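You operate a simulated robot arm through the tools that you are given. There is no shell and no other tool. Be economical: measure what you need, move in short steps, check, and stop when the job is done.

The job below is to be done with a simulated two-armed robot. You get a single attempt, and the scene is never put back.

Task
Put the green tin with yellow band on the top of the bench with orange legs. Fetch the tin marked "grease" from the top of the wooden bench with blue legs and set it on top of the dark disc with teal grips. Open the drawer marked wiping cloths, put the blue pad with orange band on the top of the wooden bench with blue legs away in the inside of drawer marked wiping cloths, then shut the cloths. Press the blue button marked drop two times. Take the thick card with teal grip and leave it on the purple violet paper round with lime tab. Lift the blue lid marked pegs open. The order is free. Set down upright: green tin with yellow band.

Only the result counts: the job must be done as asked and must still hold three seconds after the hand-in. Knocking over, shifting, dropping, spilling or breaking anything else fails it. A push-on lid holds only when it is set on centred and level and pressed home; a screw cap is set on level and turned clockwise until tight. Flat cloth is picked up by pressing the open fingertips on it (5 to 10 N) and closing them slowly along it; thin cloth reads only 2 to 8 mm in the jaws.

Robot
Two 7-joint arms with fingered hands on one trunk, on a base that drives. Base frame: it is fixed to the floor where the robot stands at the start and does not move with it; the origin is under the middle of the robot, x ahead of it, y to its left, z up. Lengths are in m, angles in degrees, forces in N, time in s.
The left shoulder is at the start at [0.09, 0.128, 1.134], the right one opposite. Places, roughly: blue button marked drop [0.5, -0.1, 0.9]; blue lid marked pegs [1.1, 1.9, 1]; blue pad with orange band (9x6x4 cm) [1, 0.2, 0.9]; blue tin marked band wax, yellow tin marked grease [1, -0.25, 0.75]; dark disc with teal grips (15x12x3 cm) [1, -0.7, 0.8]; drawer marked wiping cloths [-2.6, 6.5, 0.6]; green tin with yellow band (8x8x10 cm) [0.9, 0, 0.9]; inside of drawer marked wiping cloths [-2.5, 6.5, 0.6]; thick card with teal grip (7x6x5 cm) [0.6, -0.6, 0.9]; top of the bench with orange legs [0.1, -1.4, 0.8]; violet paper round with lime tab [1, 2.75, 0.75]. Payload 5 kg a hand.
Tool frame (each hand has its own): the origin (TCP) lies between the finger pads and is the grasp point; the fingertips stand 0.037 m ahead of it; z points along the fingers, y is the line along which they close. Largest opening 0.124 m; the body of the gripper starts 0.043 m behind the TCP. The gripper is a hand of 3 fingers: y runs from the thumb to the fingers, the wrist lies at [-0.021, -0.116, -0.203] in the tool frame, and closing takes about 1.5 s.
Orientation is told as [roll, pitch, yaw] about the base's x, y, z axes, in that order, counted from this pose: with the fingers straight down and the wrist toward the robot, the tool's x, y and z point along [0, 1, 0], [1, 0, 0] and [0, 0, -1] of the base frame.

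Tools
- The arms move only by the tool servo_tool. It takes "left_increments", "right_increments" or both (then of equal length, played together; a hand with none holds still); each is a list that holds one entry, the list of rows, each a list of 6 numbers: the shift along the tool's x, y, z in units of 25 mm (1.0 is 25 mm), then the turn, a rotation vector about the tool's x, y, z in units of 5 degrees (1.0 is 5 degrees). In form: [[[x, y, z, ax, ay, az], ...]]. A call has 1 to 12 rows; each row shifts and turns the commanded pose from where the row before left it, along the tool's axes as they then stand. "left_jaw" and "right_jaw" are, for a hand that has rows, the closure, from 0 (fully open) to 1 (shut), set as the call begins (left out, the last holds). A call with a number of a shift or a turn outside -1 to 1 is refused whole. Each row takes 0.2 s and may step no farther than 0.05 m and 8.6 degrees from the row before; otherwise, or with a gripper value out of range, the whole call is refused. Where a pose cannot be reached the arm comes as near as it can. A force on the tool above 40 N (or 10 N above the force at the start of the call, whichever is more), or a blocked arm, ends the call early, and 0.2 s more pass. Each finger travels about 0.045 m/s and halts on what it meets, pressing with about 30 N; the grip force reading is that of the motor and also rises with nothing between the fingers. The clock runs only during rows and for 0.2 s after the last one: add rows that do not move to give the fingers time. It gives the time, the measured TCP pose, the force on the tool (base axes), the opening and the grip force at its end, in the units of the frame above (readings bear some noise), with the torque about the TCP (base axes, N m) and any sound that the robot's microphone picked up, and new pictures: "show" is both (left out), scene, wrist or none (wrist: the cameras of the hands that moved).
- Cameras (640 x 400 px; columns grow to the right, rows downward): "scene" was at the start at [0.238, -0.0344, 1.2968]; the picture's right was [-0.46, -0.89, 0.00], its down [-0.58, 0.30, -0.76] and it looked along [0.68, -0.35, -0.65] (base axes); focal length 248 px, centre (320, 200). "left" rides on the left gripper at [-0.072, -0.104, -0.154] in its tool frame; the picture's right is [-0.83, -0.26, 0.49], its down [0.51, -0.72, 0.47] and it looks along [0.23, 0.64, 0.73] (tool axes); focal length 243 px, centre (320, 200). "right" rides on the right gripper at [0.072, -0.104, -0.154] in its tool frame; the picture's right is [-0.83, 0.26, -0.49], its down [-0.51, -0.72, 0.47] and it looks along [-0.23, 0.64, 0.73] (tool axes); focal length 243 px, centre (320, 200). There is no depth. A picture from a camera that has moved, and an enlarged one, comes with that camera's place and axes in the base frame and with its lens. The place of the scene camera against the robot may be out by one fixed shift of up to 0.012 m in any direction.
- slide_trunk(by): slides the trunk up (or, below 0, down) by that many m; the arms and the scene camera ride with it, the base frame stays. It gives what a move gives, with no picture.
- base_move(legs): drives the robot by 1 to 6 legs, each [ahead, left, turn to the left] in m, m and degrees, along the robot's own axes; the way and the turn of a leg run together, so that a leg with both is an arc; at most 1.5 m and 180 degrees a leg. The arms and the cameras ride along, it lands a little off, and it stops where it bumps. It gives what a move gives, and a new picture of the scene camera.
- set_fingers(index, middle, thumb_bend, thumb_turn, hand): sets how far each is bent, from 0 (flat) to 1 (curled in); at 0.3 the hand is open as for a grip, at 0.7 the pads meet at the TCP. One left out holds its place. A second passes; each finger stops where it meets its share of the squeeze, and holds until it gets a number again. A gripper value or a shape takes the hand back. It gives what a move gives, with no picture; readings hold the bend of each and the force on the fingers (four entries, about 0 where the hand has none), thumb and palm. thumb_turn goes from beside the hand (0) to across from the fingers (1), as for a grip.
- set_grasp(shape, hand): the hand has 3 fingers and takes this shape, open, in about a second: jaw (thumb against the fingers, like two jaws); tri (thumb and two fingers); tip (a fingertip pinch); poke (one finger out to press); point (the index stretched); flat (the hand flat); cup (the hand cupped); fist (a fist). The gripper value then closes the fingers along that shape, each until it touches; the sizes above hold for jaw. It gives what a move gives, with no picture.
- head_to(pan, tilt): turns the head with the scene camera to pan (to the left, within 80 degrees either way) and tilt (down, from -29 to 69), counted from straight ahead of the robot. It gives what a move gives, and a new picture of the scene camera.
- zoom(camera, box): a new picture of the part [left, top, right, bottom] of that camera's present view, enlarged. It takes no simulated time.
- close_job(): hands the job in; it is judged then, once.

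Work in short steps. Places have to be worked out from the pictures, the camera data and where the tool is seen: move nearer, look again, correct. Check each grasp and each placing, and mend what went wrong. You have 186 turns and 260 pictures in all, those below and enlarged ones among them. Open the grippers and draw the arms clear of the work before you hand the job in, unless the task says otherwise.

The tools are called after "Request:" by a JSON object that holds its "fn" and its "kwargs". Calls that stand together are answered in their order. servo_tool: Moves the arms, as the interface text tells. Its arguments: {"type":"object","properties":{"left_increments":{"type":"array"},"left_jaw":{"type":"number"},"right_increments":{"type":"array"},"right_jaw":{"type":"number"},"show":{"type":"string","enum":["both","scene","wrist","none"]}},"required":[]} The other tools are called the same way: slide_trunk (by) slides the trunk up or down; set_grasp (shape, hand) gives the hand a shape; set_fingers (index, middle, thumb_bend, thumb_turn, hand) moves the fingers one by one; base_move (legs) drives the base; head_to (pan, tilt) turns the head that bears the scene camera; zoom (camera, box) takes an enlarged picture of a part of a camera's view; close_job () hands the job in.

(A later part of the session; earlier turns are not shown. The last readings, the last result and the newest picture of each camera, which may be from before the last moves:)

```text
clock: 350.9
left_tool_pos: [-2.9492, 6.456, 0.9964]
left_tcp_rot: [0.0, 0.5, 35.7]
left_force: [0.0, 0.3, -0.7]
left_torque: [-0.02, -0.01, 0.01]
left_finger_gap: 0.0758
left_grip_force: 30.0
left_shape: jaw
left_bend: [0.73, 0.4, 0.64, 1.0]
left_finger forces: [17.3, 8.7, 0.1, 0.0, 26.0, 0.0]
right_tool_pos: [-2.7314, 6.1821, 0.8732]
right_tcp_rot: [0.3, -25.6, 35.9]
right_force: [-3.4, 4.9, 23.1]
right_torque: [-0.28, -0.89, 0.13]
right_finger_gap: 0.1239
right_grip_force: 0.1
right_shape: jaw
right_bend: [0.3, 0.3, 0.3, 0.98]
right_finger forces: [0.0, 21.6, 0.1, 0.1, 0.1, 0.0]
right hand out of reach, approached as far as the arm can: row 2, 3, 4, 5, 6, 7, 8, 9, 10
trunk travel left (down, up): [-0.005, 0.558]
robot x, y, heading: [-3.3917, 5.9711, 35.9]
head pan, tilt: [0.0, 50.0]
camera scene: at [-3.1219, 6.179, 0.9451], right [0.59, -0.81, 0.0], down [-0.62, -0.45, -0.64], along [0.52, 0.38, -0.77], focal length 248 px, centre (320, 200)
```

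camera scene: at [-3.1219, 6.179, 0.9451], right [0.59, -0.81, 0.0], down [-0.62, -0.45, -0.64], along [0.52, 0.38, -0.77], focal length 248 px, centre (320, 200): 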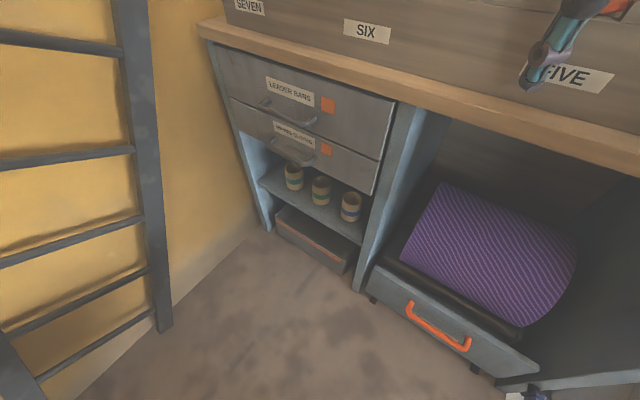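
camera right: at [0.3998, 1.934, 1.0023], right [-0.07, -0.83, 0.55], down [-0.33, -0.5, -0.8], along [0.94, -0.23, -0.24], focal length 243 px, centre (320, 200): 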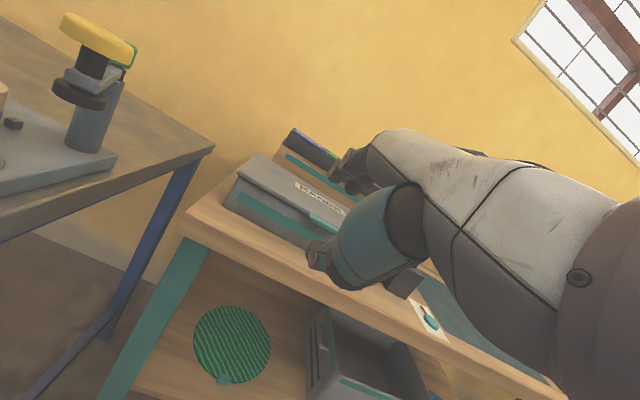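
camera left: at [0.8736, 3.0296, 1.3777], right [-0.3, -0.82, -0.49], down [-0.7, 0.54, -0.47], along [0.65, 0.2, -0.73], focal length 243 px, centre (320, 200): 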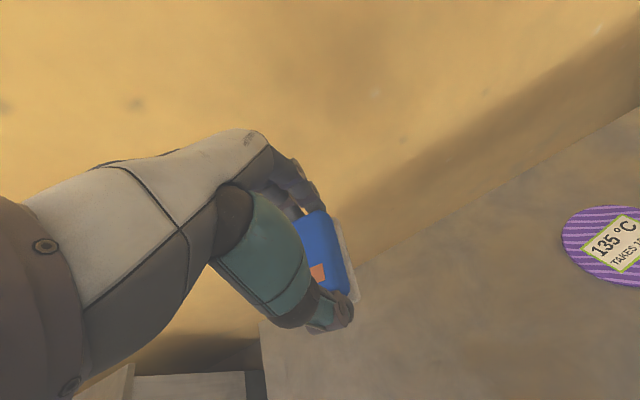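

The close-in limit pushed the hand forward onto the counter edge. Lift off, raise the left hand out of the way, and back the base off 0.12 m so the handle lies mid-range.

Request:
{"fn": "servo_tool", "kwargs": {"right_increments": [[[0, 0.3, -0.8, 0, 0, 0], [0, 0.42, -0.9, 0, 0, 0], [0, 0.42, -0.9, 0, 0, 0], [0, 0.42, -0.9, 0, 0, 0], [0, 0.42, -0.9, 0, 0, 0], [0, 0.42, -0.9, 0, 0, 0], [0, 0, 0, 0, 0, 0], [0, 0, 0, 0, 0, 0]]], "left_increments": [[[0, 0, -1, 0, 0, 0], [0, 0, -1, 0, 0, 0], [0, 0, -1, 0, 0, 0], [0, 0, -1, 0, 0, 0], [0, 0, -1, 0, 0, 0], [0, 0, -1, 0, 0, 0], [0, 0, -1, 0, 0, 0], [0, 0, -1, 0, 0, 0]]], "show": "none"}}

Request:
{"fn": "base_move", "kwargs": {"legs": [[-0.13, 0, 0]]}}

```text
clock: 352.7
left_tool_pos: [-2.9152, 6.4852, 1.1307]
left_tcp_rot: [-0.2, 0.7, 35.5]
left_force: [-1.2, 0.4, -0.8]
left_torque: [0.01, 0.03, -0.01]
left_finger_gap: 0.0755
left_grip_force: 30.4
left_shape: jaw
left_bend: [0.73, 0.4, 0.64, 1.0]
left_finger forces: [17.3, 8.8, 0.1, 0.0, 26.0, 0.1]
left hand out of reach, approached as far as the arm can: row 5, 6, 7, 8
right_tool_pos: [-2.7317, 6.1823, 1.0168]
right_tcp_rot: [0.4, -25.4, 35.9]
right_force: [0.2, -0.1, 0.4]
right_torque: [0.01, 0.01, 0.0]
right_finger_gap: 0.124
right_grip_force: 0.1
right_shape: jaw
right_bend: [0.3, 0.3, 0.3, 0.98]
right_finger forces: [0.1, 0.1, 0.0, 0.0, 0.0, 0.0]
trunk travel left (down, up): [-0.005, 0.558]
robot x, y, heading: [-3.3946, 5.9745, 36.0]
head pan, tilt: [0.0, 50.0]
```

```text
clock: 354.0
left_tool_pos: [-3.0218, 6.4063, 1.1313]
left_tcp_rot: [-0.5, 0.4, 35.4]
left_force: [-0.1, 0.2, -0.3]
left_torque: [0.01, -0.02, -0.02]
left_finger_gap: 0.0755
left_grip_force: 29.8
left_shape: jaw
left_bend: [0.73, 0.4, 0.64, 1.0]
left_finger forces: [17.3, 8.6, 0.0, 0.0, 25.9, 0.1]
right_tool_pos: [-2.8375, 6.1029, 1.0165]
right_tcp_rot: [0.3, -25.5, 35.7]
right_force: [-0.5, -0.6, 0.5]
right_torque: [0.02, -0.01, 0.03]
right_finger_gap: 0.1238
right_grip_force: 0.0
right_shape: jaw
right_bend: [0.3, 0.3, 0.3, 0.98]
right_finger forces: [0.0, 0.1, 0.1, 0.0, 0.0, 0.0]
trunk travel left (down, up): [-0.005, 0.558]
robot x, y, heading: [-3.5046, 5.8904, 35.8]
head pan, tilt: [0.0, 50.0]
camera scene: at [-3.2271, 6.1009, 0.9447], right [0.59, -0.81, 0.0], down [-0.62, -0.45, -0.64], along [0.52, 0.38, -0.77], focal length 248 px, centre (320, 200)
```

scene: 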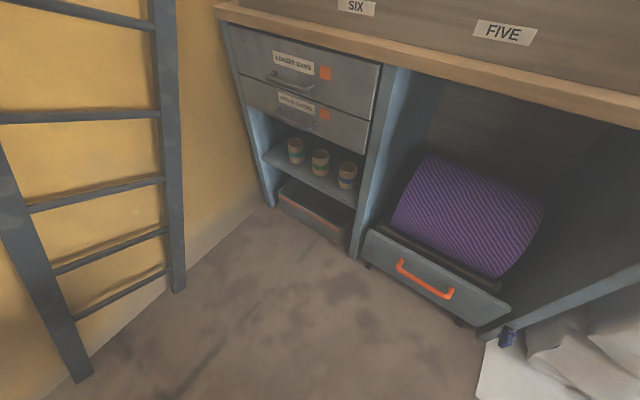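

I'll back off another 0.18 m so the right hand can be lowered in free space away from the counter (its edge is at x≈-2.81), then lower it.

Request:
{"fn": "base_move", "kwargs": {"legs": [[-0.18, 0, 0]]}}

Request:
{"fn": "servo_tool", "kwargs": {"right_increments": [[[0, -0.42, 0.9, 0, 0, 0], [0, -0.42, 0.9, 0, 0, 0], [0, -0.42, 0.9, 0, 0, 0], [0, -0.42, 0.9, 0, 0, 0], [0, -0.42, 0.9, 0, 0, 0], [0, -0.42, 0.9, 0, 0, 0], [0, -0.42, 0.9, 0, 0, 0], [0, -0.42, 0.9, 0, 0, 0], [0, -0.42, 0.9, 0, 0, 0], [0, -0.42, 0.9, 0, 0, 0], [0, 0, 0, 0, 0, 0]]], "show": "none"}}

```text
clock: 355.5
left_tool_pos: [-3.1667, 6.3025, 1.1316]
left_tcp_rot: [-0.4, 0.4, 35.4]
left_force: [0.6, -0.1, 0.1]
left_torque: [0.03, -0.03, -0.02]
left_finger_gap: 0.0756
left_grip_force: 29.3
left_shape: jaw
left_bend: [0.73, 0.4, 0.64, 1.0]
left_finger forces: [17.3, 8.6, 0.0, 0.0, 26.0, 0.0]
right_tool_pos: [-2.9799, 5.9995, 1.0157]
right_tcp_rot: [0.5, -25.5, 35.8]
right_force: [0.4, -0.2, 0.6]
right_torque: [-0.01, -0.02, 0.0]
right_finger_gap: 0.1238
right_grip_force: 0.2
right_shape: jaw
right_bend: [0.3, 0.3, 0.3, 0.98]
right_finger forces: [0.1, 0.0, 0.0, 0.0, 0.1, 0.0]
trunk travel left (down, up): [-0.005, 0.558]
robot x, y, heading: [-3.643, 5.7903, 35.8]
head pan, tilt: [0.0, 50.0]
camera scene: at [-3.3704, 5.9976, 0.9447], right [0.59, -0.81, 0.0], down [-0.62, -0.45, -0.64], along [0.52, 0.38, -0.77], focal length 248 px, centre (320, 200)
```

scene: 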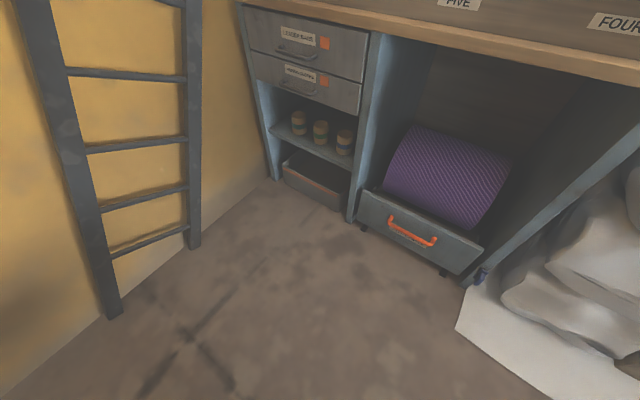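

```text
clock: 357.9
left_tool_pos: [-3.166, 6.3032, 1.131]
left_tcp_rot: [-0.4, 0.4, 35.4]
left_force: [-0.4, -0.5, -0.3]
left_torque: [-0.02, -0.01, -0.02]
left_finger_gap: 0.0757
left_grip_force: 30.7
left_shape: jaw
left_bend: [0.73, 0.4, 0.64, 1.0]
left_finger forces: [17.2, 8.7, 0.1, 0.0, 25.9, 0.0]
right_tool_pos: [-2.9471, 6.0214, 0.7869]
right_tcp_rot: [0.4, -25.4, 35.8]
right_force: [-1.5, -1.0, 0.6]
right_torque: [0.01, 0.0, -0.02]
right_finger_gap: 0.1238
right_grip_force: 0.0
right_shape: jaw
right_bend: [0.3, 0.3, 0.3, 0.98]
right_finger forces: [0.0, 0.1, 0.0, 0.1, 0.1, 0.1]
right hand out of reach, approached as far as the arm can: row 7, 8, 9, 10
trunk travel left (down, up): [-0.005, 0.558]
robot x, y, heading: [-3.6474, 5.795, 35.9]
head pan, tilt: [0.0, 50.0]
```

Low with this pitch needs a larger radius. Sweep the hand left/forward while lowering (still clear of the counter).

Request:
{"fn": "servo_tool", "kwargs": {"right_increments": [[[0.97, 0.02, 0.93, 0, 0, 0], [0.97, 0.02, 0.93, 0, 0, 0], [0.97, 0.02, 0.93, 0, 0, 0], [0.97, 0.02, 0.93, 0, 0, 0], [0.97, 0.02, 0.93, 0, 0, 0], [0.97, 0.02, 0.93, 0, 0, 0], [0.97, 0.02, 0.93, 0, 0, 0], [0.97, 0.02, 0.93, 0, 0, 0], [0.97, 0.02, 0.93, 0, 0, 0], [0.97, 0.02, 0.93, 0, 0, 0], [0.97, 0.02, 0.93, 0, 0, 0], [0, 0, 0, 0, 0, 0]]], "show": "scene"}}

```text
clock: 360.5
left_tool_pos: [-3.1654, 6.303, 1.1324]
left_tcp_rot: [-0.4, 0.4, 35.5]
left_force: [-0.1, 0.1, -0.7]
left_torque: [-0.01, 0.03, -0.02]
left_finger_gap: 0.0755
left_grip_force: 30.2
left_shape: jaw
left_bend: [0.73, 0.4, 0.64, 1.0]
left_finger forces: [17.4, 8.6, 0.0, 0.1, 26.1, 0.0]
right_tool_pos: [-2.9955, 6.2824, 0.5659]
right_tcp_rot: [0.5, -25.2, 35.9]
right_force: [-0.1, -0.1, -0.7]
right_torque: [0.02, 0.0, 0.01]
right_finger_gap: 0.124
right_grip_force: 0.2
right_shape: jaw
right_bend: [0.3, 0.3, 0.3, 0.98]
right_finger forces: [0.1, 0.0, 0.1, 0.0, 0.0, 0.0]
right hand out of reach, approached as far as the arm can: row 11
trunk travel left (down, up): [-0.005, 0.558]
robot x, y, heading: [-3.6453, 5.7906, 35.9]
head pan, tilt: [0.0, 50.0]
camera scene: at [-3.3703, 5.9977, 0.9446], right [0.59, -0.81, 0.0], down [-0.62, -0.45, -0.64], along [0.52, 0.38, -0.77], focal length 248 px, centre (320, 200)
```

scene: 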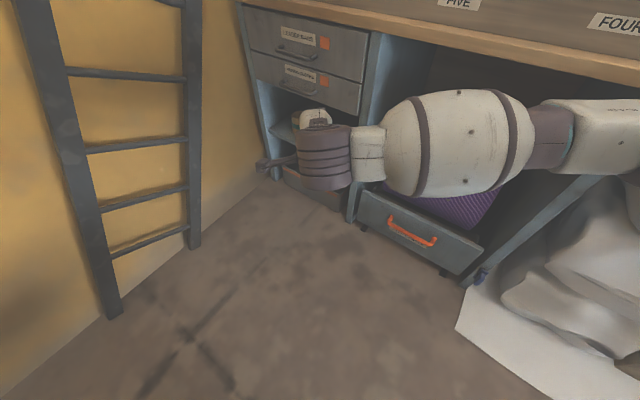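

Good pose: (-2.996,6.282,0.566), pitch −25°. Rotate yaw ~−22° to face the drawer, and zoom to re-measure the handle.

Request:
{"fn": "servo_tool", "kwargs": {"right_increments": [[[0, 0, 0, 0, -0.37, 0.8], [0, 0, 0, 0, -0.37, 0.8], [0, 0, 0, 0, -0.37, 0.8], [0, 0, 0, 0, -0.37, 0.8], [0, 0, 0, 0, -0.37, 0.8], [0, 0, 0, 0, 0, 0]]], "show": "none"}}

Request:
{"fn": "zoom", "kwargs": {"camera": "scene", "box": [230, 0, 390, 130]}}

Request:
{"fn": "zoom", "kwargs": {"camera": "right", "box": [0, 0, 640, 400]}}

```text
clock: 361.9
left_tool_pos: [-3.166, 6.3039, 1.1306]
left_tcp_rot: [-0.5, 0.3, 35.5]
left_force: [-0.4, -0.4, -1.0]
left_torque: [0.02, 0.05, 0.0]
left_finger_gap: 0.0756
left_grip_force: 29.6
left_shape: jaw
left_bend: [0.73, 0.4, 0.64, 1.0]
left_finger forces: [17.3, 8.6, 0.0, 0.1, 26.1, 0.0]
right_tool_pos: [-2.9636, 6.2245, 0.5596]
right_tcp_rot: [0.6, -25.4, 15.8]
right_force: [0.3, 0.7, 0.5]
right_torque: [0.03, -0.02, 0.0]
right_finger_gap: 0.1238
right_grip_force: 0.1
right_shape: jaw
right_bend: [0.3, 0.3, 0.3, 0.98]
right_finger forces: [0.0, 0.1, 0.1, 0.0, 0.1, 0.1]
right hand out of reach, approached as far as the arm can: row 1, 2, 3, 4, 5
trunk travel left (down, up): [-0.005, 0.558]
robot x, y, heading: [-3.6387, 5.7959, 36.0]
head pan, tilt: [0.0, 50.0]
```

```text
3.08 times, centred on (310, 65) of scene
camera zoom: at [-3.3701, 5.9978, 0.9446], right [0.59, -0.81, 0.0], down [-0.62, -0.45, -0.64], along [0.52, 0.38, -0.77], focal length 765 px, centre (351, 615)
```

zoom: 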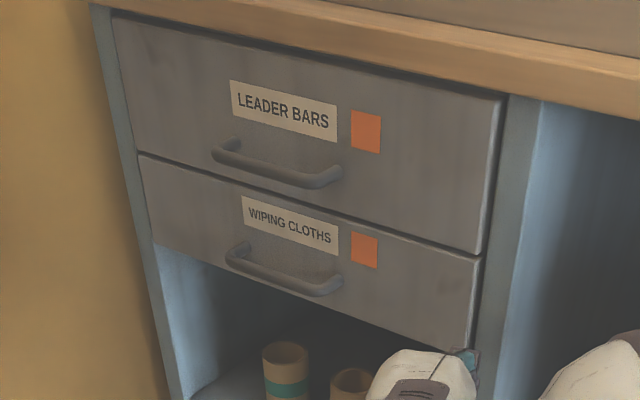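

```text
1.00 times, centred on (320, 200) of right (not enlarged: the box is as wide or as high as the picture)
camera zoom: at [-3.1383, 6.2486, 0.6549], right [0.26, -0.8, 0.55], down [-0.29, -0.61, -0.74], along [0.92, 0.03, -0.39], focal length 243 px, centre (320, 200)
```

zoom: 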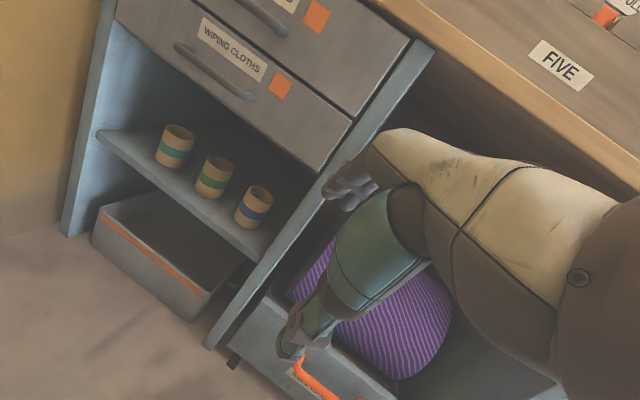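

WIPING CLOTHS is confirmed; handle ≈(-2.785,6.507,0.562). Shift the hand left/back and up a little, then drive forward 0.18 m.

Request:
{"fn": "servo_tool", "kwargs": {"right_increments": [[[0.84, -0.04, -0.27, 0, 0, 0], [0.84, -0.04, -0.27, 0, 0, 0], [0.84, -0.04, -0.27, 0, 0, 0], [0.84, -0.04, -0.27, 0, 0, 0], [0.84, -0.04, -0.27, 0, 0, 0], [0.85, -0.04, -0.27, 0, 0, 0], [0.85, -0.03, -0.28, 0, 0, 0], [0, 0, 0, 0, 0, 0]]], "show": "none"}}

```text
clock: 363.7
left_tool_pos: [-3.1646, 6.3032, 1.1306]
left_tcp_rot: [-0.5, 0.4, 35.4]
left_force: [-0.2, -0.7, -0.9]
left_torque: [-0.01, 0.01, 0.0]
left_finger_gap: 0.0754
left_grip_force: 30.2
left_shape: jaw
left_bend: [0.73, 0.4, 0.64, 1.0]
left_finger forces: [17.3, 8.7, 0.0, 0.0, 26.1, 0.1]
right_tool_pos: [-2.9534, 6.221, 0.5621]
right_tcp_rot: [0.6, -25.3, 13.6]
right_force: [0.1, -0.4, -0.1]
right_torque: [-0.03, 0.01, 0.0]
right_finger_gap: 0.1241
right_grip_force: 0.1
right_shape: jaw
right_bend: [0.3, 0.3, 0.3, 0.98]
right_finger forces: [0.1, 0.0, 0.0, 0.1, 0.0, 0.1]
right hand out of reach, approached as far as the arm can: row 1, 2, 3, 4, 5, 6, 7
trunk travel left (down, up): [-0.005, 0.558]
robot x, y, heading: [-3.6457, 5.7914, 35.9]
head pan, tilt: [0.0, 50.0]
```

Yaw −22° limits the leftward reach. Return to the robot-aligned yaw (≈36°) and shift left from there.

Request:
{"fn": "servo_tool", "kwargs": {"right_increments": [[[0, 0, 0, 0, 0.37, -0.8], [0, 0, 0, 0, 0.37, -0.8], [0, 0, 0, 0, 0.37, -0.8], [0, 0, 0, 0, 0.37, -0.8], [0, 0, 0, 0, 0.37, -0.8], [0, 0, 0, 0, 0, 0]]], "show": "none"}}

```text
clock: 365.1
left_tool_pos: [-3.165, 6.303, 1.1314]
left_tcp_rot: [-0.4, 0.5, 35.4]
left_force: [0.1, -0.2, -0.5]
left_torque: [-0.01, -0.01, 0.01]
left_finger_gap: 0.0755
left_grip_force: 29.8
left_shape: jaw
left_bend: [0.73, 0.4, 0.64, 1.0]
left_finger forces: [17.3, 8.7, 0.0, 0.1, 26.0, 0.1]
right_tool_pos: [-2.9529, 6.2213, 0.5599]
right_tcp_rot: [0.4, -25.4, 35.9]
right_force: [0.6, 0.7, -0.2]
right_torque: [-0.01, 0.04, -0.01]
right_finger_gap: 0.124
right_grip_force: 0.0
right_shape: jaw
right_bend: [0.3, 0.3, 0.3, 0.98]
right_finger forces: [0.0, 0.0, 0.0, 0.1, 0.0, 0.0]
trunk travel left (down, up): [-0.005, 0.558]
robot x, y, heading: [-3.6464, 5.7915, 35.7]
head pan, tilt: [0.0, 50.0]
```

Commanded pose recovered. Move left 0.15 and up 0.05, then drive forward 0.17.

Request:
{"fn": "servo_tool", "kwargs": {"right_increments": [[[0.86, 0.13, -0.27, 0, 0, 0], [0.86, 0.13, -0.27, 0, 0, 0], [0.86, 0.13, -0.27, 0, 0, 0], [0.86, 0.13, -0.27, 0, 0, 0], [0.86, 0.13, -0.27, 0, 0, 0], [0.86, 0.13, -0.27, 0, 0, 0], [0.86, 0.13, -0.27, 0, 0, 0], [0, 0, 0, 0, 0, 0]]], "show": "none"}}

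Request:
{"fn": "base_move", "kwargs": {"legs": [[0.16, 0, 0]]}}

Request:
{"fn": "zoom", "kwargs": {"camera": "right", "box": [120, 0, 520, 300]}}

```text
clock: 366.9
left_tool_pos: [-3.1669, 6.3039, 1.1325]
left_tcp_rot: [-0.4, 0.5, 35.5]
left_force: [-0.8, 0.4, 0.0]
left_torque: [0.0, 0.0, 0.02]
left_finger_gap: 0.0755
left_grip_force: 29.7
left_shape: jaw
left_bend: [0.73, 0.4, 0.64, 1.0]
left_finger forces: [17.3, 8.7, 0.0, 0.0, 26.0, 0.1]
right_tool_pos: [-2.9975, 6.2845, 0.5903]
right_tcp_rot: [0.4, -25.5, 35.7]
right_force: [0.1, 0.3, -0.3]
right_torque: [0.02, 0.02, 0.05]
right_finger_gap: 0.124
right_grip_force: 0.0
right_shape: jaw
right_bend: [0.3, 0.3, 0.3, 0.98]
right_finger forces: [0.0, 0.0, 0.0, 0.0, 0.1, 0.0]
right hand out of reach, approached as far as the arm can: row 4, 5, 6, 7
trunk travel left (down, up): [-0.005, 0.558]
robot x, y, heading: [-3.6419, 5.7895, 35.7]
head pan, tilt: [0.0, 50.0]
```

```text
clock: 368.5
left_tool_pos: [-3.0856, 6.3812, 1.1387]
left_tcp_rot: [-0.8, -0.2, 34.0]
left_force: [0.4, 0.4, -1.3]
left_torque: [-0.03, 0.0, -0.02]
left_finger_gap: 0.0756
left_grip_force: 30.1
left_shape: jaw
left_bend: [0.73, 0.4, 0.64, 1.0]
left_finger forces: [17.7, 9.0, 0.0, 0.1, 26.4, 0.0]
right_tool_pos: [-2.9019, 6.3546, 0.6041]
right_tcp_rot: [-0.2, -26.4, 33.9]
right_force: [0.1, -0.8, 0.0]
right_torque: [0.03, 0.03, 0.02]
right_finger_gap: 0.124
right_grip_force: 0.1
right_shape: jaw
right_bend: [0.3, 0.3, 0.3, 0.98]
right_finger forces: [0.0, 0.0, 0.0, 0.0, 0.0, 0.0]
trunk travel left (down, up): [-0.005, 0.558]
robot x, y, heading: [-3.5617, 5.8883, 34.3]
head pan, tilt: [0.0, 50.0]
stopped in leg 1: the robot was blocked; the commanded pose is now the measured one
camera scene: at [-3.2954, 6.0811, 0.9489], right [0.56, -0.83, 0.01], down [-0.62, -0.43, -0.65], along [0.54, 0.36, -0.76], focal length 248 px, centre (320, 200)
```

scene: 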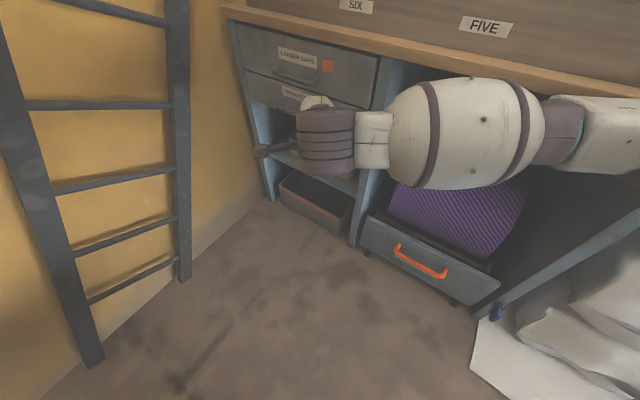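

```text
1.33 times, centred on (320, 150) of right
camera zoom: at [-3.0787, 6.3236, 0.6946], right [0.47, -0.68, 0.56], down [-0.08, -0.67, -0.74], along [0.88, 0.31, -0.37], focal length 324 px, centre (320, 267)
```

zoom: 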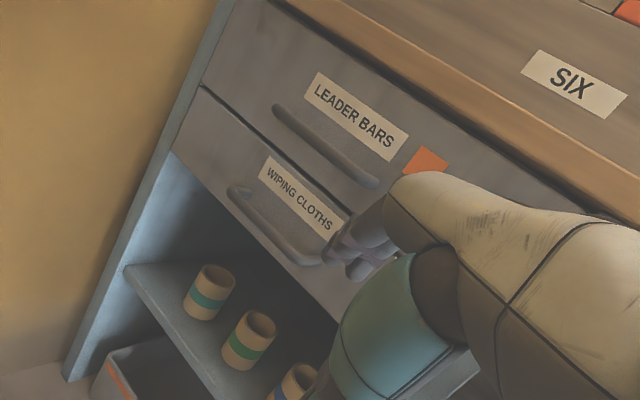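

The base is lightly blocked but close enough. Fingertips are near the lower bar's right end. Move the hand left 4 cm and forward ~9 cm at this height (just above the bar).

Request:
{"fn": "servo_tool", "kwargs": {"right_increments": [[[0.6, 0, 0, 0, 0, 0], [0.6, 0, 0, 0, 0, 0], [0.5, 0, 0, 0, 0, 0], [0, 0.5, 0.24, 0, 0, 0], [0, 0.5, 0.24, 0, 0, 0], [0, 0.5, 0.24, 0, 0, 0], [0, 0.5, 0.24, 0, 0, 0], [0, 0.5, 0.24, 0, 0, 0], [0, 0, 0, 0, 0, 0]]], "show": "none"}}

Request:
{"fn": "zoom", "kwargs": {"camera": "right", "box": [200, 60, 440, 300]}}

```text
clock: 370.5
left_tool_pos: [-3.089, 6.3857, 1.1371]
left_tcp_rot: [-0.9, -0.1, 34.2]
left_force: [-0.3, 0.4, -1.4]
left_torque: [-0.04, -0.01, -0.01]
left_finger_gap: 0.0756
left_grip_force: 29.6
left_shape: jaw
left_bend: [0.73, 0.4, 0.64, 1.0]
left_finger forces: [17.5, 8.9, 0.1, 0.0, 26.6, 0.0]
right_tool_pos: [-2.8623, 6.3863, 0.5926]
right_tcp_rot: [-0.2, -25.5, 34.3]
right_force: [0.2, -0.2, -0.3]
right_torque: [0.02, 0.03, -0.01]
right_finger_gap: 0.124
right_grip_force: 0.1
right_shape: jaw
right_bend: [0.3, 0.3, 0.3, 0.98]
right_finger forces: [0.0, 0.0, 0.1, 0.1, 0.0, 0.0]
right hand out of reach, approached as far as the arm can: row 1, 2, 3, 5, 8
trunk travel left (down, up): [-0.005, 0.558]
robot x, y, heading: [-3.5691, 5.8846, 34.7]
head pan, tilt: [0.0, 50.0]
```

```text
1.67 times, centred on (320, 180) of right
camera zoom: at [-3.0364, 6.3553, 0.6856], right [0.49, -0.67, 0.56], down [-0.08, -0.67, -0.73], along [0.87, 0.31, -0.38], focal length 404 px, centre (320, 233)
```

zoom: 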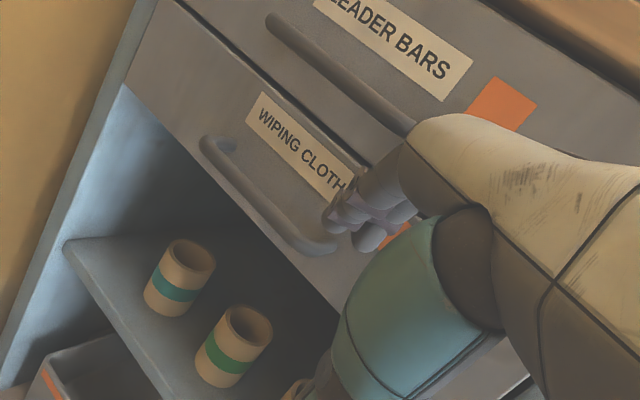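

The hand can't go further left at this pitch, so rotate the base left by 4° to bring the fingers along the bar.

Request:
{"fn": "base_move", "kwargs": {"legs": [[-0.01, 0, 4.5]]}}

Request:
{"fn": "zoom", "kwargs": {"camera": "right", "box": [200, 60, 440, 300]}}

```text
clock: 371.1
left_tool_pos: [-3.0884, 6.3864, 1.1362]
left_tcp_rot: [-0.7, -0.2, 34.3]
left_force: [0.0, -0.2, -0.1]
left_torque: [-0.02, 0.01, 0.01]
left_finger_gap: 0.0757
left_grip_force: 29.5
left_shape: jaw
left_bend: [0.73, 0.4, 0.64, 1.0]
left_finger forces: [17.6, 8.9, 0.0, 0.0, 26.4, 0.0]
right_tool_pos: [-2.8612, 6.387, 0.5946]
right_tcp_rot: [0.1, -25.8, 34.3]
right_force: [-0.3, -0.2, -0.3]
right_torque: [-0.02, -0.01, 0.01]
right_finger_gap: 0.1239
right_grip_force: 0.0
right_shape: jaw
right_bend: [0.3, 0.3, 0.3, 0.98]
right_finger forces: [0.0, 0.1, 0.0, 0.0, 0.0, 0.0]
trunk travel left (down, up): [-0.005, 0.558]
robot x, y, heading: [-3.5657, 5.8818, 34.8]
head pan, tilt: [0.0, 50.0]
stopped in leg 1: the robot was blocked; the commanded pose is now the measured one
camera scene: at [-3.2968, 6.0836, 0.9475], right [0.57, -0.82, 0.01], down [-0.62, -0.44, -0.65], along [0.54, 0.37, -0.76], focal length 248 px, centre (320, 200)
```

scene: 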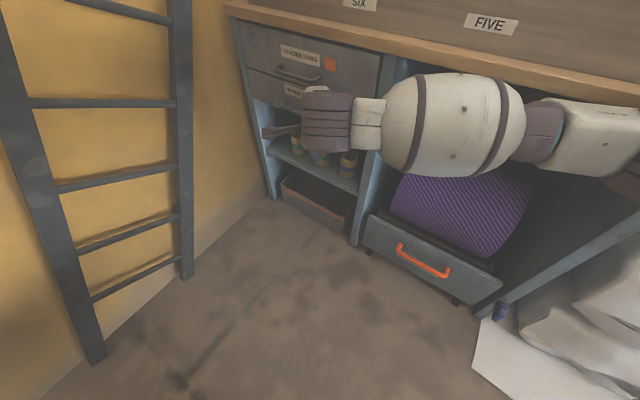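

```text
1.67 times, centred on (320, 180) of right
camera zoom: at [-3.0369, 6.3556, 0.6882], right [0.49, -0.67, 0.56], down [-0.08, -0.67, -0.74], along [0.87, 0.31, -0.38], focal length 404 px, centre (320, 233)
```

zoom: 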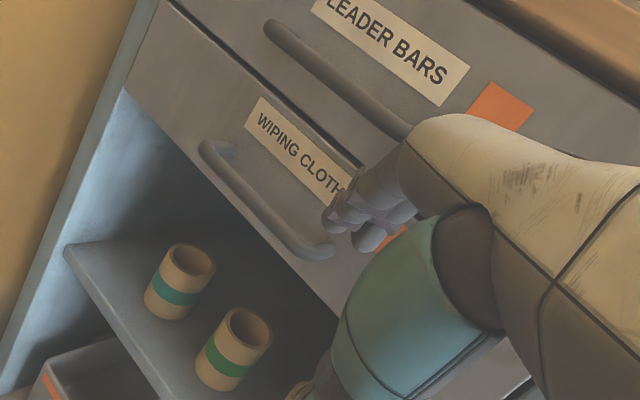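

Something is blocking. Look left to see whether the left elbow is at the ladder.

Request:
{"fn": "head_to", "kwargs": {"pan": 62, "tilt": 22}}

```text
clock: 372.5
left_tool_pos: [-3.0882, 6.3851, 1.1367]
left_tcp_rot: [-0.8, -0.2, 34.4]
left_force: [-0.5, -0.3, -0.8]
left_torque: [-0.02, -0.03, -0.02]
left_finger_gap: 0.0753
left_grip_force: 30.5
left_shape: jaw
left_bend: [0.73, 0.4, 0.64, 1.0]
left_finger forces: [17.7, 8.8, 0.0, 0.0, 26.4, 0.1]
right_tool_pos: [-2.8615, 6.3863, 0.5936]
right_tcp_rot: [-0.2, -25.5, 34.4]
right_force: [-0.5, 0.3, -0.8]
right_torque: [0.02, 0.01, -0.02]
right_finger_gap: 0.1238
right_grip_force: 0.1
right_shape: jaw
right_bend: [0.3, 0.3, 0.3, 0.98]
right_finger forces: [0.1, 0.0, 0.1, 0.0, 0.0, 0.0]
trunk travel left (down, up): [-0.005, 0.558]
robot x, y, heading: [-3.563, 5.883, 34.7]
head pan, tilt: [62.0, 22.0]
camera scene: at [-3.3715, 6.1322, 0.9892], right [0.99, 0.12, 0.01], down [0.05, -0.37, -0.93], along [-0.1, 0.92, -0.38], focal length 248 px, centre (320, 200)
```

scene: 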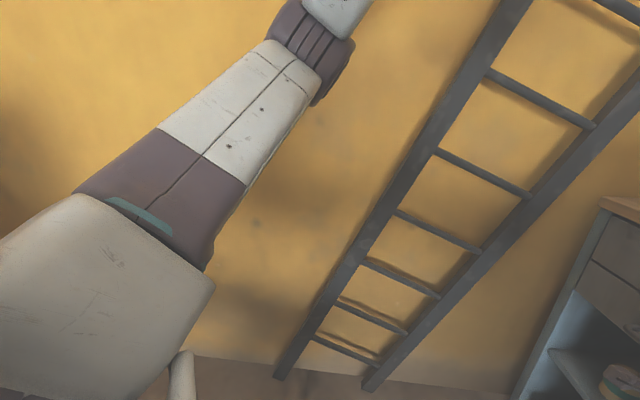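

Left side is clear. Check the right elbow.

Request:
{"fn": "head_to", "kwargs": {"pan": -50, "tilt": 30}}

```text
clock: 374.4
left_tool_pos: [-3.0892, 6.3852, 1.1369]
left_tcp_rot: [-0.9, -0.1, 34.3]
left_force: [-0.5, -0.5, 0.7]
left_torque: [-0.02, 0.02, 0.03]
left_finger_gap: 0.0756
left_grip_force: 29.6
left_shape: jaw
left_bend: [0.73, 0.4, 0.64, 1.0]
left_finger forces: [17.6, 8.9, 0.0, 0.1, 26.6, 0.0]
right_tool_pos: [-2.8611, 6.3881, 0.5929]
right_tcp_rot: [-0.1, -25.6, 34.4]
right_force: [-0.4, -0.5, -0.4]
right_torque: [0.0, -0.02, -0.04]
right_finger_gap: 0.124
right_grip_force: 0.0
right_shape: jaw
right_bend: [0.3, 0.3, 0.3, 0.98]
right_finger forces: [0.0, 0.0, 0.0, 0.1, 0.0, 0.0]
trunk travel left (down, up): [-0.005, 0.558]
robot x, y, heading: [-3.5675, 5.884, 34.7]
head pan, tilt: [-50.0, 30.0]
camera scene: at [-3.2734, 6.0161, 0.9777], right [-0.26, -0.96, 0.0], down [-0.47, 0.13, -0.87], along [0.84, -0.23, -0.49], focal length 248 px, centre (320, 200)
```

scene: 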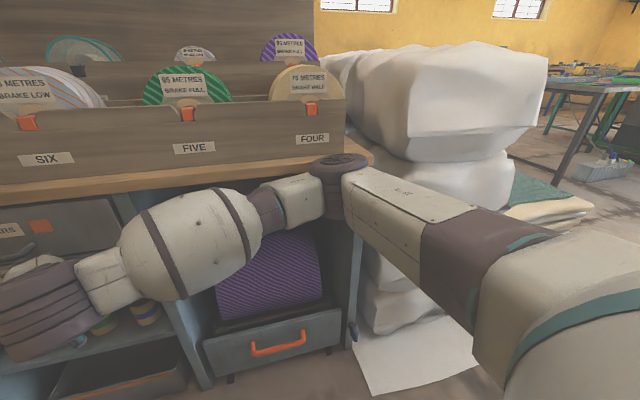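

The right elbow is touching the counter's front corner: the arm is too bent. I'll back the robot off (west) and turn 5° left so the arm reaches more extended.

Request:
{"fn": "base_move", "kwargs": {"legs": [[-0.115, 0.09, 0], [0, 0, 5.5]]}}

```text
clock: 376.3
left_tool_pos: [-3.2698, 6.4372, 1.1316]
left_tcp_rot: [-0.4, 0.4, 39.6]
left_force: [-0.6, -0.1, -1.1]
left_torque: [-0.02, -0.04, 0.03]
left_finger_gap: 0.0755
left_grip_force: 30.1
left_shape: jaw
left_bend: [0.73, 0.4, 0.64, 1.0]
left_finger forces: [17.5, 8.8, 0.0, 0.0, 26.4, 0.0]
right_tool_pos: [-3.0505, 6.4586, 0.5854]
right_tcp_rot: [0.4, -24.9, 39.5]
right_force: [-0.8, 0.0, 0.2]
right_torque: [0.01, -0.01, -0.01]
right_finger_gap: 0.1239
right_grip_force: 0.0
right_shape: jaw
right_bend: [0.3, 0.3, 0.3, 0.98]
right_finger forces: [0.1, 0.1, 0.0, 0.1, 0.1, 0.0]
trunk travel left (down, up): [-0.005, 0.558]
robot x, y, heading: [-3.712, 5.8912, 40.0]
head pan, tilt: [-50.0, 30.0]
camera scene: at [-3.4203, 6.0522, 0.9742], right [-0.17, -0.98, 0.0], down [-0.49, 0.09, -0.87], along [0.85, -0.15, -0.5], focal length 248 px, centre (320, 200)
```

scene: 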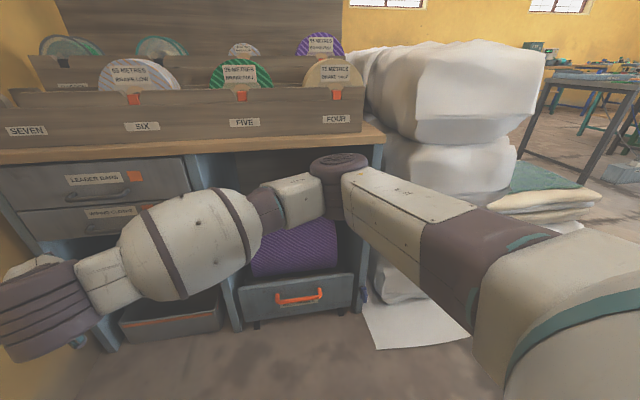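

Elbow is clear now. Move the hand straight toward +x (0.15 m) and 2 cm up, ahead of the handle.

Request:
{"fn": "servo_tool", "kwargs": {"right_increments": [[[-0.54, 0.64, 0.17, 0, 0, 0], [-0.54, 0.64, 0.17, 0, 0, 0], [-0.54, 0.64, 0.17, 0, 0, 0], [-0.54, 0.64, 0.17, 0, 0, 0], [-0.54, 0.64, 0.17, 0, 0, 0], [-0.54, 0.64, 0.17, 0, 0, 0], [-0.54, 0.64, 0.17, 0, 0, 0], [0, 0, 0, 0, 0, 0]]], "show": "none"}}

Request:
{"fn": "zoom", "kwargs": {"camera": "right", "box": [200, 60, 440, 300]}}

```text
clock: 378.1
left_tool_pos: [-3.2686, 6.4369, 1.1324]
left_tcp_rot: [-0.4, 0.4, 39.7]
left_force: [-0.3, 0.3, -0.6]
left_torque: [-0.01, 0.0, -0.01]
left_finger_gap: 0.0754
left_grip_force: 30.3
left_shape: jaw
left_bend: [0.73, 0.4, 0.64, 1.0]
left_finger forces: [17.5, 8.8, 0.0, 0.0, 26.3, 0.0]
right_tool_pos: [-2.9018, 6.4571, 0.6052]
right_tcp_rot: [0.4, -25.0, 39.5]
right_force: [-0.1, 0.0, 1.1]
right_torque: [0.01, 0.0, -0.03]
right_finger_gap: 0.1239
right_grip_force: 0.1
right_shape: jaw
right_bend: [0.3, 0.3, 0.3, 0.98]
right_finger forces: [0.0, 0.0, 0.0, 0.0, 0.0, 0.0]
trunk travel left (down, up): [-0.005, 0.558]
robot x, y, heading: [-3.7124, 5.8937, 40.2]
head pan, tilt: [-50.0, 30.0]
```

```text
1.67 times, centred on (320, 180) of right
camera zoom: at [-3.0717, 6.4097, 0.7007], right [0.55, -0.62, 0.55], down [-0.03, -0.68, -0.74], along [0.83, 0.39, -0.39], focal length 404 px, centre (320, 233)
```

zoom: 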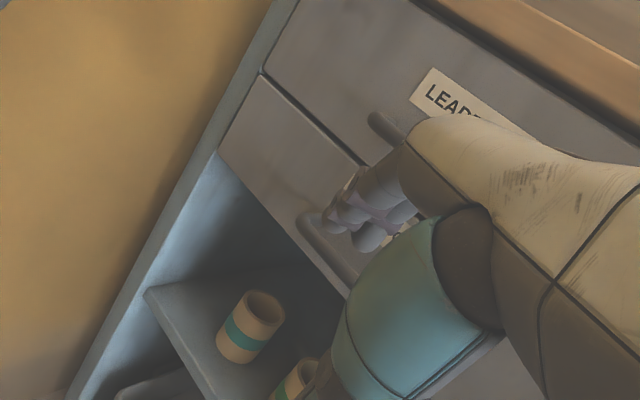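

Geometry checks out: bar z≈0.57, tips at z≈0.60. Advance 7 cm in +x over the bar.

Request:
{"fn": "servo_tool", "kwargs": {"right_increments": [[[-0.36, 0.39, 0.18, 0, 0, 0], [-0.36, 0.39, 0.18, 0, 0, 0], [-0.36, 0.39, 0.18, 0, 0, 0], [-0.36, 0.39, 0.18, 0, 0, 0], [-0.36, 0.39, 0.18, 0, 0, 0], [0, 0, 0, 0, 0, 0]]], "show": "none"}}

Request:
{"fn": "zoom", "kwargs": {"camera": "right", "box": [200, 60, 440, 300]}}

```text
clock: 379.1
left_tool_pos: [-3.2707, 6.4391, 1.1314]
left_tcp_rot: [-0.4, 0.5, 39.8]
left_force: [0.0, 0.6, -1.2]
left_torque: [0.01, -0.03, 0.03]
left_finger_gap: 0.0757
left_grip_force: 30.4
left_shape: jaw
left_bend: [0.73, 0.4, 0.64, 1.0]
left_finger forces: [17.5, 8.7, 0.0, 0.1, 26.4, 0.1]
right_tool_pos: [-2.8646, 6.4617, 0.5949]
right_tcp_rot: [0.4, -24.1, 40.4]
right_force: [-10.4, 3.7, -13.7]
right_torque: [-0.52, 0.02, 0.38]
right_finger_gap: 0.1233
right_grip_force: 0.0
right_shape: jaw
right_bend: [0.3, 0.34, 0.3, 0.98]
right_finger forces: [0.1, 16.8, 0.1, 0.1, 0.0, 0.0]
trunk travel left (down, up): [-0.005, 0.558]
robot x, y, heading: [-3.7149, 5.8922, 40.1]
head pan, tilt: [-50.0, 30.0]
stopped in row 4 (right hand): the force on the tool passed its limit at 46 N (the readings are from after the stop); the commanded pose is now the measured one
```

```text
1.67 times, centred on (320, 180) of right
camera zoom: at [-3.0326, 6.4131, 0.6925], right [0.57, -0.61, 0.55], down [-0.03, -0.68, -0.73], along [0.82, 0.4, -0.41], focal length 404 px, centre (320, 233)
```

zoom: 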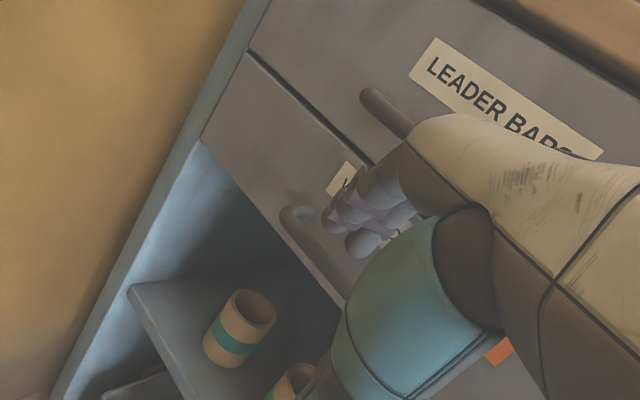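

The knuckles meet the upper handle. Retreat 5 cm, and try adding 15° more forward pitch now that the arm is more extended.

Request:
{"fn": "servo_tool", "kwargs": {"right_increments": [[[0.5, -0.55, -0.25, 0, 0, 0], [0.5, -0.55, -0.25, 0, 0, 0], [0.45, -0.55, -0.25, 0, 0, 0], [0, 0, 0, -1, 0, 0], [0, 0, 0, -1, 0, 0], [0, 0, 0, -1, 0, 0], [0, 0, 0, -1, 0, 0], [0, 0, 0, 0, 0, 0]]], "show": "none"}}

```text
clock: 380.9
left_tool_pos: [-3.2702, 6.4388, 1.1316]
left_tcp_rot: [-0.4, 0.3, 39.8]
left_force: [1.0, -0.3, -0.3]
left_torque: [-0.02, -0.04, 0.03]
left_finger_gap: 0.0756
left_grip_force: 30.3
left_shape: jaw
left_bend: [0.73, 0.4, 0.64, 1.0]
left_finger forces: [17.5, 8.8, 0.0, 0.0, 26.4, 0.0]
right_tool_pos: [-2.9197, 6.46, 0.5985]
right_tcp_rot: [0.3, -32.0, 40.0]
right_force: [-0.2, 0.3, 0.1]
right_torque: [-0.03, 0.0, -0.01]
right_finger_gap: 0.1241
right_grip_force: 0.0
right_shape: jaw
right_bend: [0.3, 0.3, 0.3, 0.98]
right_finger forces: [0.0, 0.0, 0.0, 0.0, 0.0, 0.1]
right hand out of reach, approached as far as the arm can: row 6, 7
trunk travel left (down, up): [-0.005, 0.558]
robot x, y, heading: [-3.7108, 5.892, 40.2]
head pan, tilt: [-50.0, 30.0]
```

At −32° with flatter fingers (bend 0.2), fingers are nearly horizontal and the knuckles stay clear; then curling them will wrap the bar. Set the fingers, lower 5 cm, and advance 8 cm.

Request:
{"fn": "set_fingers", "kwargs": {"hand": "right", "index": 0.2, "middle": 0.2, "thumb_bend": 0.3, "thumb_turn": 1}}

Request:
{"fn": "servo_tool", "kwargs": {"right_increments": [[[0, -0.35, 0.57, 0, 0, 0], [0, -0.35, 0.57, 0, 0, 0], [0, -0.36, 0.56, 0, 0, 0], [-0.4, 0.4, 0.25, 0, 0, 0], [-0.4, 0.4, 0.25, 0, 0, 0], [-0.4, 0.4, 0.25, 0, 0, 0], [-0.4, 0.4, 0.25, 0, 0, 0], [0, 0, 0, 0, 0, 0]]], "show": "none"}}

Request:
{"fn": "zoom", "kwargs": {"camera": "right", "box": [200, 60, 440, 300]}}

```text
clock: 381.9
left_tool_pos: [-3.2699, 6.4389, 1.1307]
left_tcp_rot: [-0.3, 0.4, 39.9]
left_force: [-0.2, 0.4, -1.2]
left_torque: [-0.03, 0.01, 0.01]
left_finger_gap: 0.0755
left_grip_force: 29.4
left_shape: jaw
left_bend: [0.73, 0.4, 0.64, 1.0]
left_finger forces: [17.5, 8.8, 0.0, 0.1, 26.3, 0.1]
right_tool_pos: [-2.9207, 6.4577, 0.5986]
right_tcp_rot: [0.4, -32.0, 40.0]
right_force: [0.6, -0.2, -0.2]
right_torque: [0.01, 0.02, 0.01]
right_finger_gap: 0.1468
right_grip_force: 0.0
right_shape: fingers
right_bend: [0.2, 0.2, 0.3, 0.97]
right_finger forces: [0.1, 0.1, 0.1, 0.0, 0.0, 0.1]
trunk travel left (down, up): [-0.005, 0.558]
robot x, y, heading: [-3.7133, 5.8924, 40.3]
head pan, tilt: [-50.0, 30.0]
```

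```text
clock: 383.6
left_tool_pos: [-3.2706, 6.4388, 1.1311]
left_tcp_rot: [-0.4, 0.5, 39.9]
left_force: [0.8, -0.8, -0.1]
left_torque: [0.04, 0.0, -0.01]
left_finger_gap: 0.0754
left_grip_force: 30.1
left_shape: jaw
left_bend: [0.73, 0.4, 0.64, 1.0]
left_finger forces: [17.5, 8.8, 0.1, 0.0, 26.4, 0.0]
right_tool_pos: [-2.8607, 6.46, 0.5858]
right_tcp_rot: [0.3, -31.3, 40.3]
right_force: [-18.9, -1.1, -18.9]
right_torque: [-0.37, -0.39, 0.4]
right_finger_gap: 0.147
right_grip_force: 12.3
right_shape: fingers
right_bend: [0.2, 0.2, 0.3, 0.97]
right_finger forces: [0.0, 24.4, 0.1, 0.0, 0.0, 0.0]
right hand out of reach, approached as far as the arm can: row 1, 2, 3
trunk travel left (down, up): [-0.005, 0.558]
robot x, y, heading: [-3.7113, 5.8924, 40.2]
head pan, tilt: [-50.0, 30.0]
```

```text
1.67 times, centred on (320, 180) of right
camera zoom: at [-3.0367, 6.4041, 0.6632], right [0.51, -0.66, 0.55], down [0.05, -0.62, -0.78], along [0.86, 0.43, -0.29], focal length 404 px, centre (320, 233)
```

zoom: 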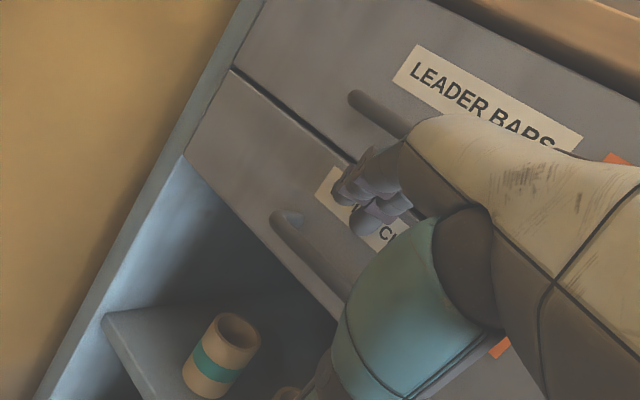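

At −32° the hand can't get low enough. With flat fingers even −20° keeps the knuckles clear, so: retreat 7 cm, reduce pitch to about −22°, and lower.

Request:
{"fn": "servo_tool", "kwargs": {"right_increments": [[[0.45, -0.455, -0.285, 0, 0, 0], [0.45, -0.455, -0.285, 0, 0, 0], [0.45, -0.455, -0.285, 0, 0, 0], [0.45, -0.455, -0.285, 0, 0, 0], [0, 0, 0, 1, 0, 0], [0, 0, 0, 1, 0, 0], [0, -0.22, 0.55, 0, 0, 0], [0, -0.22, 0.55, 0, 0, 0], [0, 0, 0, 0, 0, 0]]], "show": "none"}}

```text
clock: 385.6
left_tool_pos: [-3.2714, 6.4376, 1.1319]
left_tcp_rot: [-0.4, 0.4, 39.8]
left_force: [-0.1, -0.2, -0.9]
left_torque: [0.04, -0.04, -0.02]
left_finger_gap: 0.0758
left_grip_force: 30.0
left_shape: jaw
left_bend: [0.73, 0.4, 0.64, 1.0]
left_finger forces: [17.6, 8.8, 0.0, 0.1, 26.4, 0.1]
right_tool_pos: [-2.9286, 6.4579, 0.5616]
right_tcp_rot: [0.5, -22.0, 40.1]
right_force: [0.0, 0.2, 0.5]
right_torque: [-0.01, 0.02, 0.05]
right_finger_gap: 0.1469
right_grip_force: 0.2
right_shape: fingers
right_bend: [0.2, 0.2, 0.3, 0.97]
right_finger forces: [0.0, 0.1, 0.1, 0.0, 0.0, 0.0]
trunk travel left (down, up): [-0.005, 0.558]
robot x, y, heading: [-3.7148, 5.8954, 40.3]
head pan, tilt: [-50.0, 30.0]
```

Pose good (−22°, z 0.562). Tips estimated at (-2.855,6.511,0.583). Raise 1 cm and advance 8.5 cm over the bar.

Request:
{"fn": "servo_tool", "kwargs": {"right_increments": [[[-0.4, 0.5, 0.06, 0, 0, 0], [-0.4, 0.48, 0.1, 0, 0, 0], [-0.4, 0.48, 0.15, 0, 0, 0], [-0.4, 0.44, 0.18, 0, 0, 0], [-0.4, 0.44, 0.18, 0, 0, 0], [0, 0, 0, 0, 0, 0]]], "show": "none"}}

Request:
{"fn": "zoom", "kwargs": {"camera": "right", "box": [200, 60, 440, 300]}}

```text
clock: 386.7
left_tool_pos: [-3.2768, 6.4396, 1.1324]
left_tcp_rot: [-0.3, 0.3, 40.0]
left_force: [0.6, -0.8, -1.2]
left_torque: [-0.01, 0.01, 0.0]
left_finger_gap: 0.0755
left_grip_force: 30.1
left_shape: jaw
left_bend: [0.73, 0.4, 0.64, 1.0]
left_finger forces: [17.5, 8.8, 0.1, 0.0, 26.3, 0.0]
right_tool_pos: [-2.8803, 6.4697, 0.5732]
right_tcp_rot: [0.9, -22.2, 41.2]
right_force: [-25.3, 1.6, 10.8]
right_torque: [0.44, -0.7, 1.2]
right_finger_gap: 0.1477
right_grip_force: 13.3
right_shape: fingers
right_bend: [0.2, 0.3, 0.3, 0.98]
right_finger forces: [0.1, 27.0, 0.0, 0.0, 0.0, 0.0]
trunk travel left (down, up): [-0.005, 0.558]
robot x, y, heading: [-3.7116, 5.8904, 40.3]
head pan, tilt: [-50.0, 30.0]
stopped in row 5 (right hand): the force on the tool passed its limit at 43 N (the readings are from after the stop); the commanded pose is now the measured one
```

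```text
1.67 times, centred on (320, 180) of right
camera zoom: at [-3.045, 6.4192, 0.6768], right [0.6, -0.59, 0.54], down [-0.04, -0.7, -0.72], along [0.8, 0.41, -0.44], focal length 404 px, centre (320, 233)
```

zoom: 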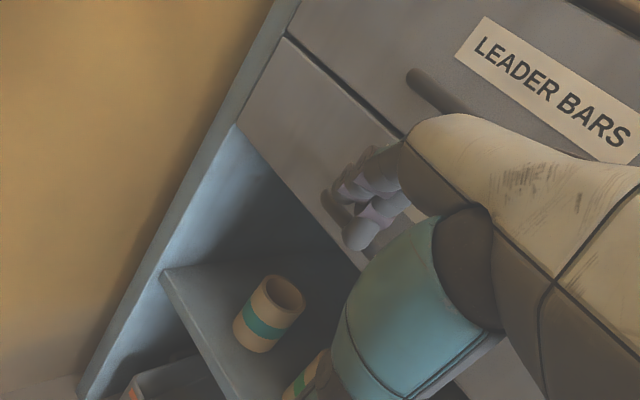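

The middle fingertip touched the lower bar's front/top (pushed up/back), so the bar is ~1 cm higher than thought. Back 1.5 cm, up 2 cm, forward again 5.5 cm.

Request:
{"fn": "servo_tool", "kwargs": {"right_increments": [[[0.39, -0.43, -0.17, 0, 0, 0], [0, 0.15, -0.37, 0, 0, 0], [0, 0.15, -0.37, 0, 0, 0], [-0.35, 0.39, 0.16, 0, 0, 0], [-0.35, 0.39, 0.16, 0, 0, 0], [-0.35, 0.39, 0.16, 0, 0, 0], [-0.35, 0.39, 0.15, 0, 0, 0], [0, 0, 0, 0, 0, 0]]], "show": "none"}}

Request:
{"fn": "zoom", "kwargs": {"camera": "right", "box": [200, 60, 440, 300]}}

```text
clock: 388.2
left_tool_pos: [-3.2753, 6.4401, 1.133]
left_tcp_rot: [-0.4, 0.4, 40.2]
left_force: [-0.9, -0.3, 0.0]
left_torque: [0.0, 0.03, 0.0]
left_finger_gap: 0.0756
left_grip_force: 30.0
left_shape: jaw
left_bend: [0.73, 0.4, 0.64, 1.0]
left_finger forces: [17.5, 8.7, 0.1, 0.0, 26.4, 0.1]
right_tool_pos: [-2.8562, 6.4712, 0.5846]
right_tcp_rot: [0.7, -21.6, 41.7]
right_force: [-13.7, -1.5, -0.4]
right_torque: [-0.06, -0.03, 0.6]
right_finger_gap: 0.1471
right_grip_force: 6.9
right_shape: fingers
right_bend: [0.2, 0.23, 0.3, 0.98]
right_finger forces: [0.1, 13.6, 0.1, 0.0, 0.0, 0.0]
trunk travel left (down, up): [-0.005, 0.558]
robot x, y, heading: [-3.7123, 5.8921, 40.5]
head pan, tilt: [-50.0, 30.0]
stopped in row 7 (right hand): the force on the tool passed its limit at 47 N (the readings are from after the stop); the commanded pose is now the measured one
```

```text
1.67 times, centred on (320, 180) of right
camera zoom: at [-3.0188, 6.4212, 0.689], right [0.61, -0.58, 0.54], down [-0.04, -0.7, -0.71], along [0.79, 0.41, -0.45], focal length 404 px, centre (320, 233)
```

zoom: 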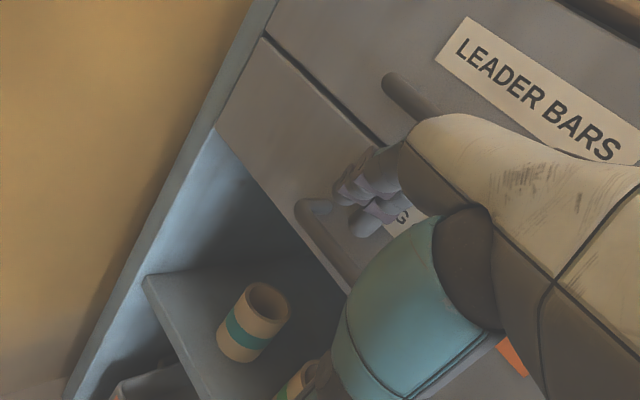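

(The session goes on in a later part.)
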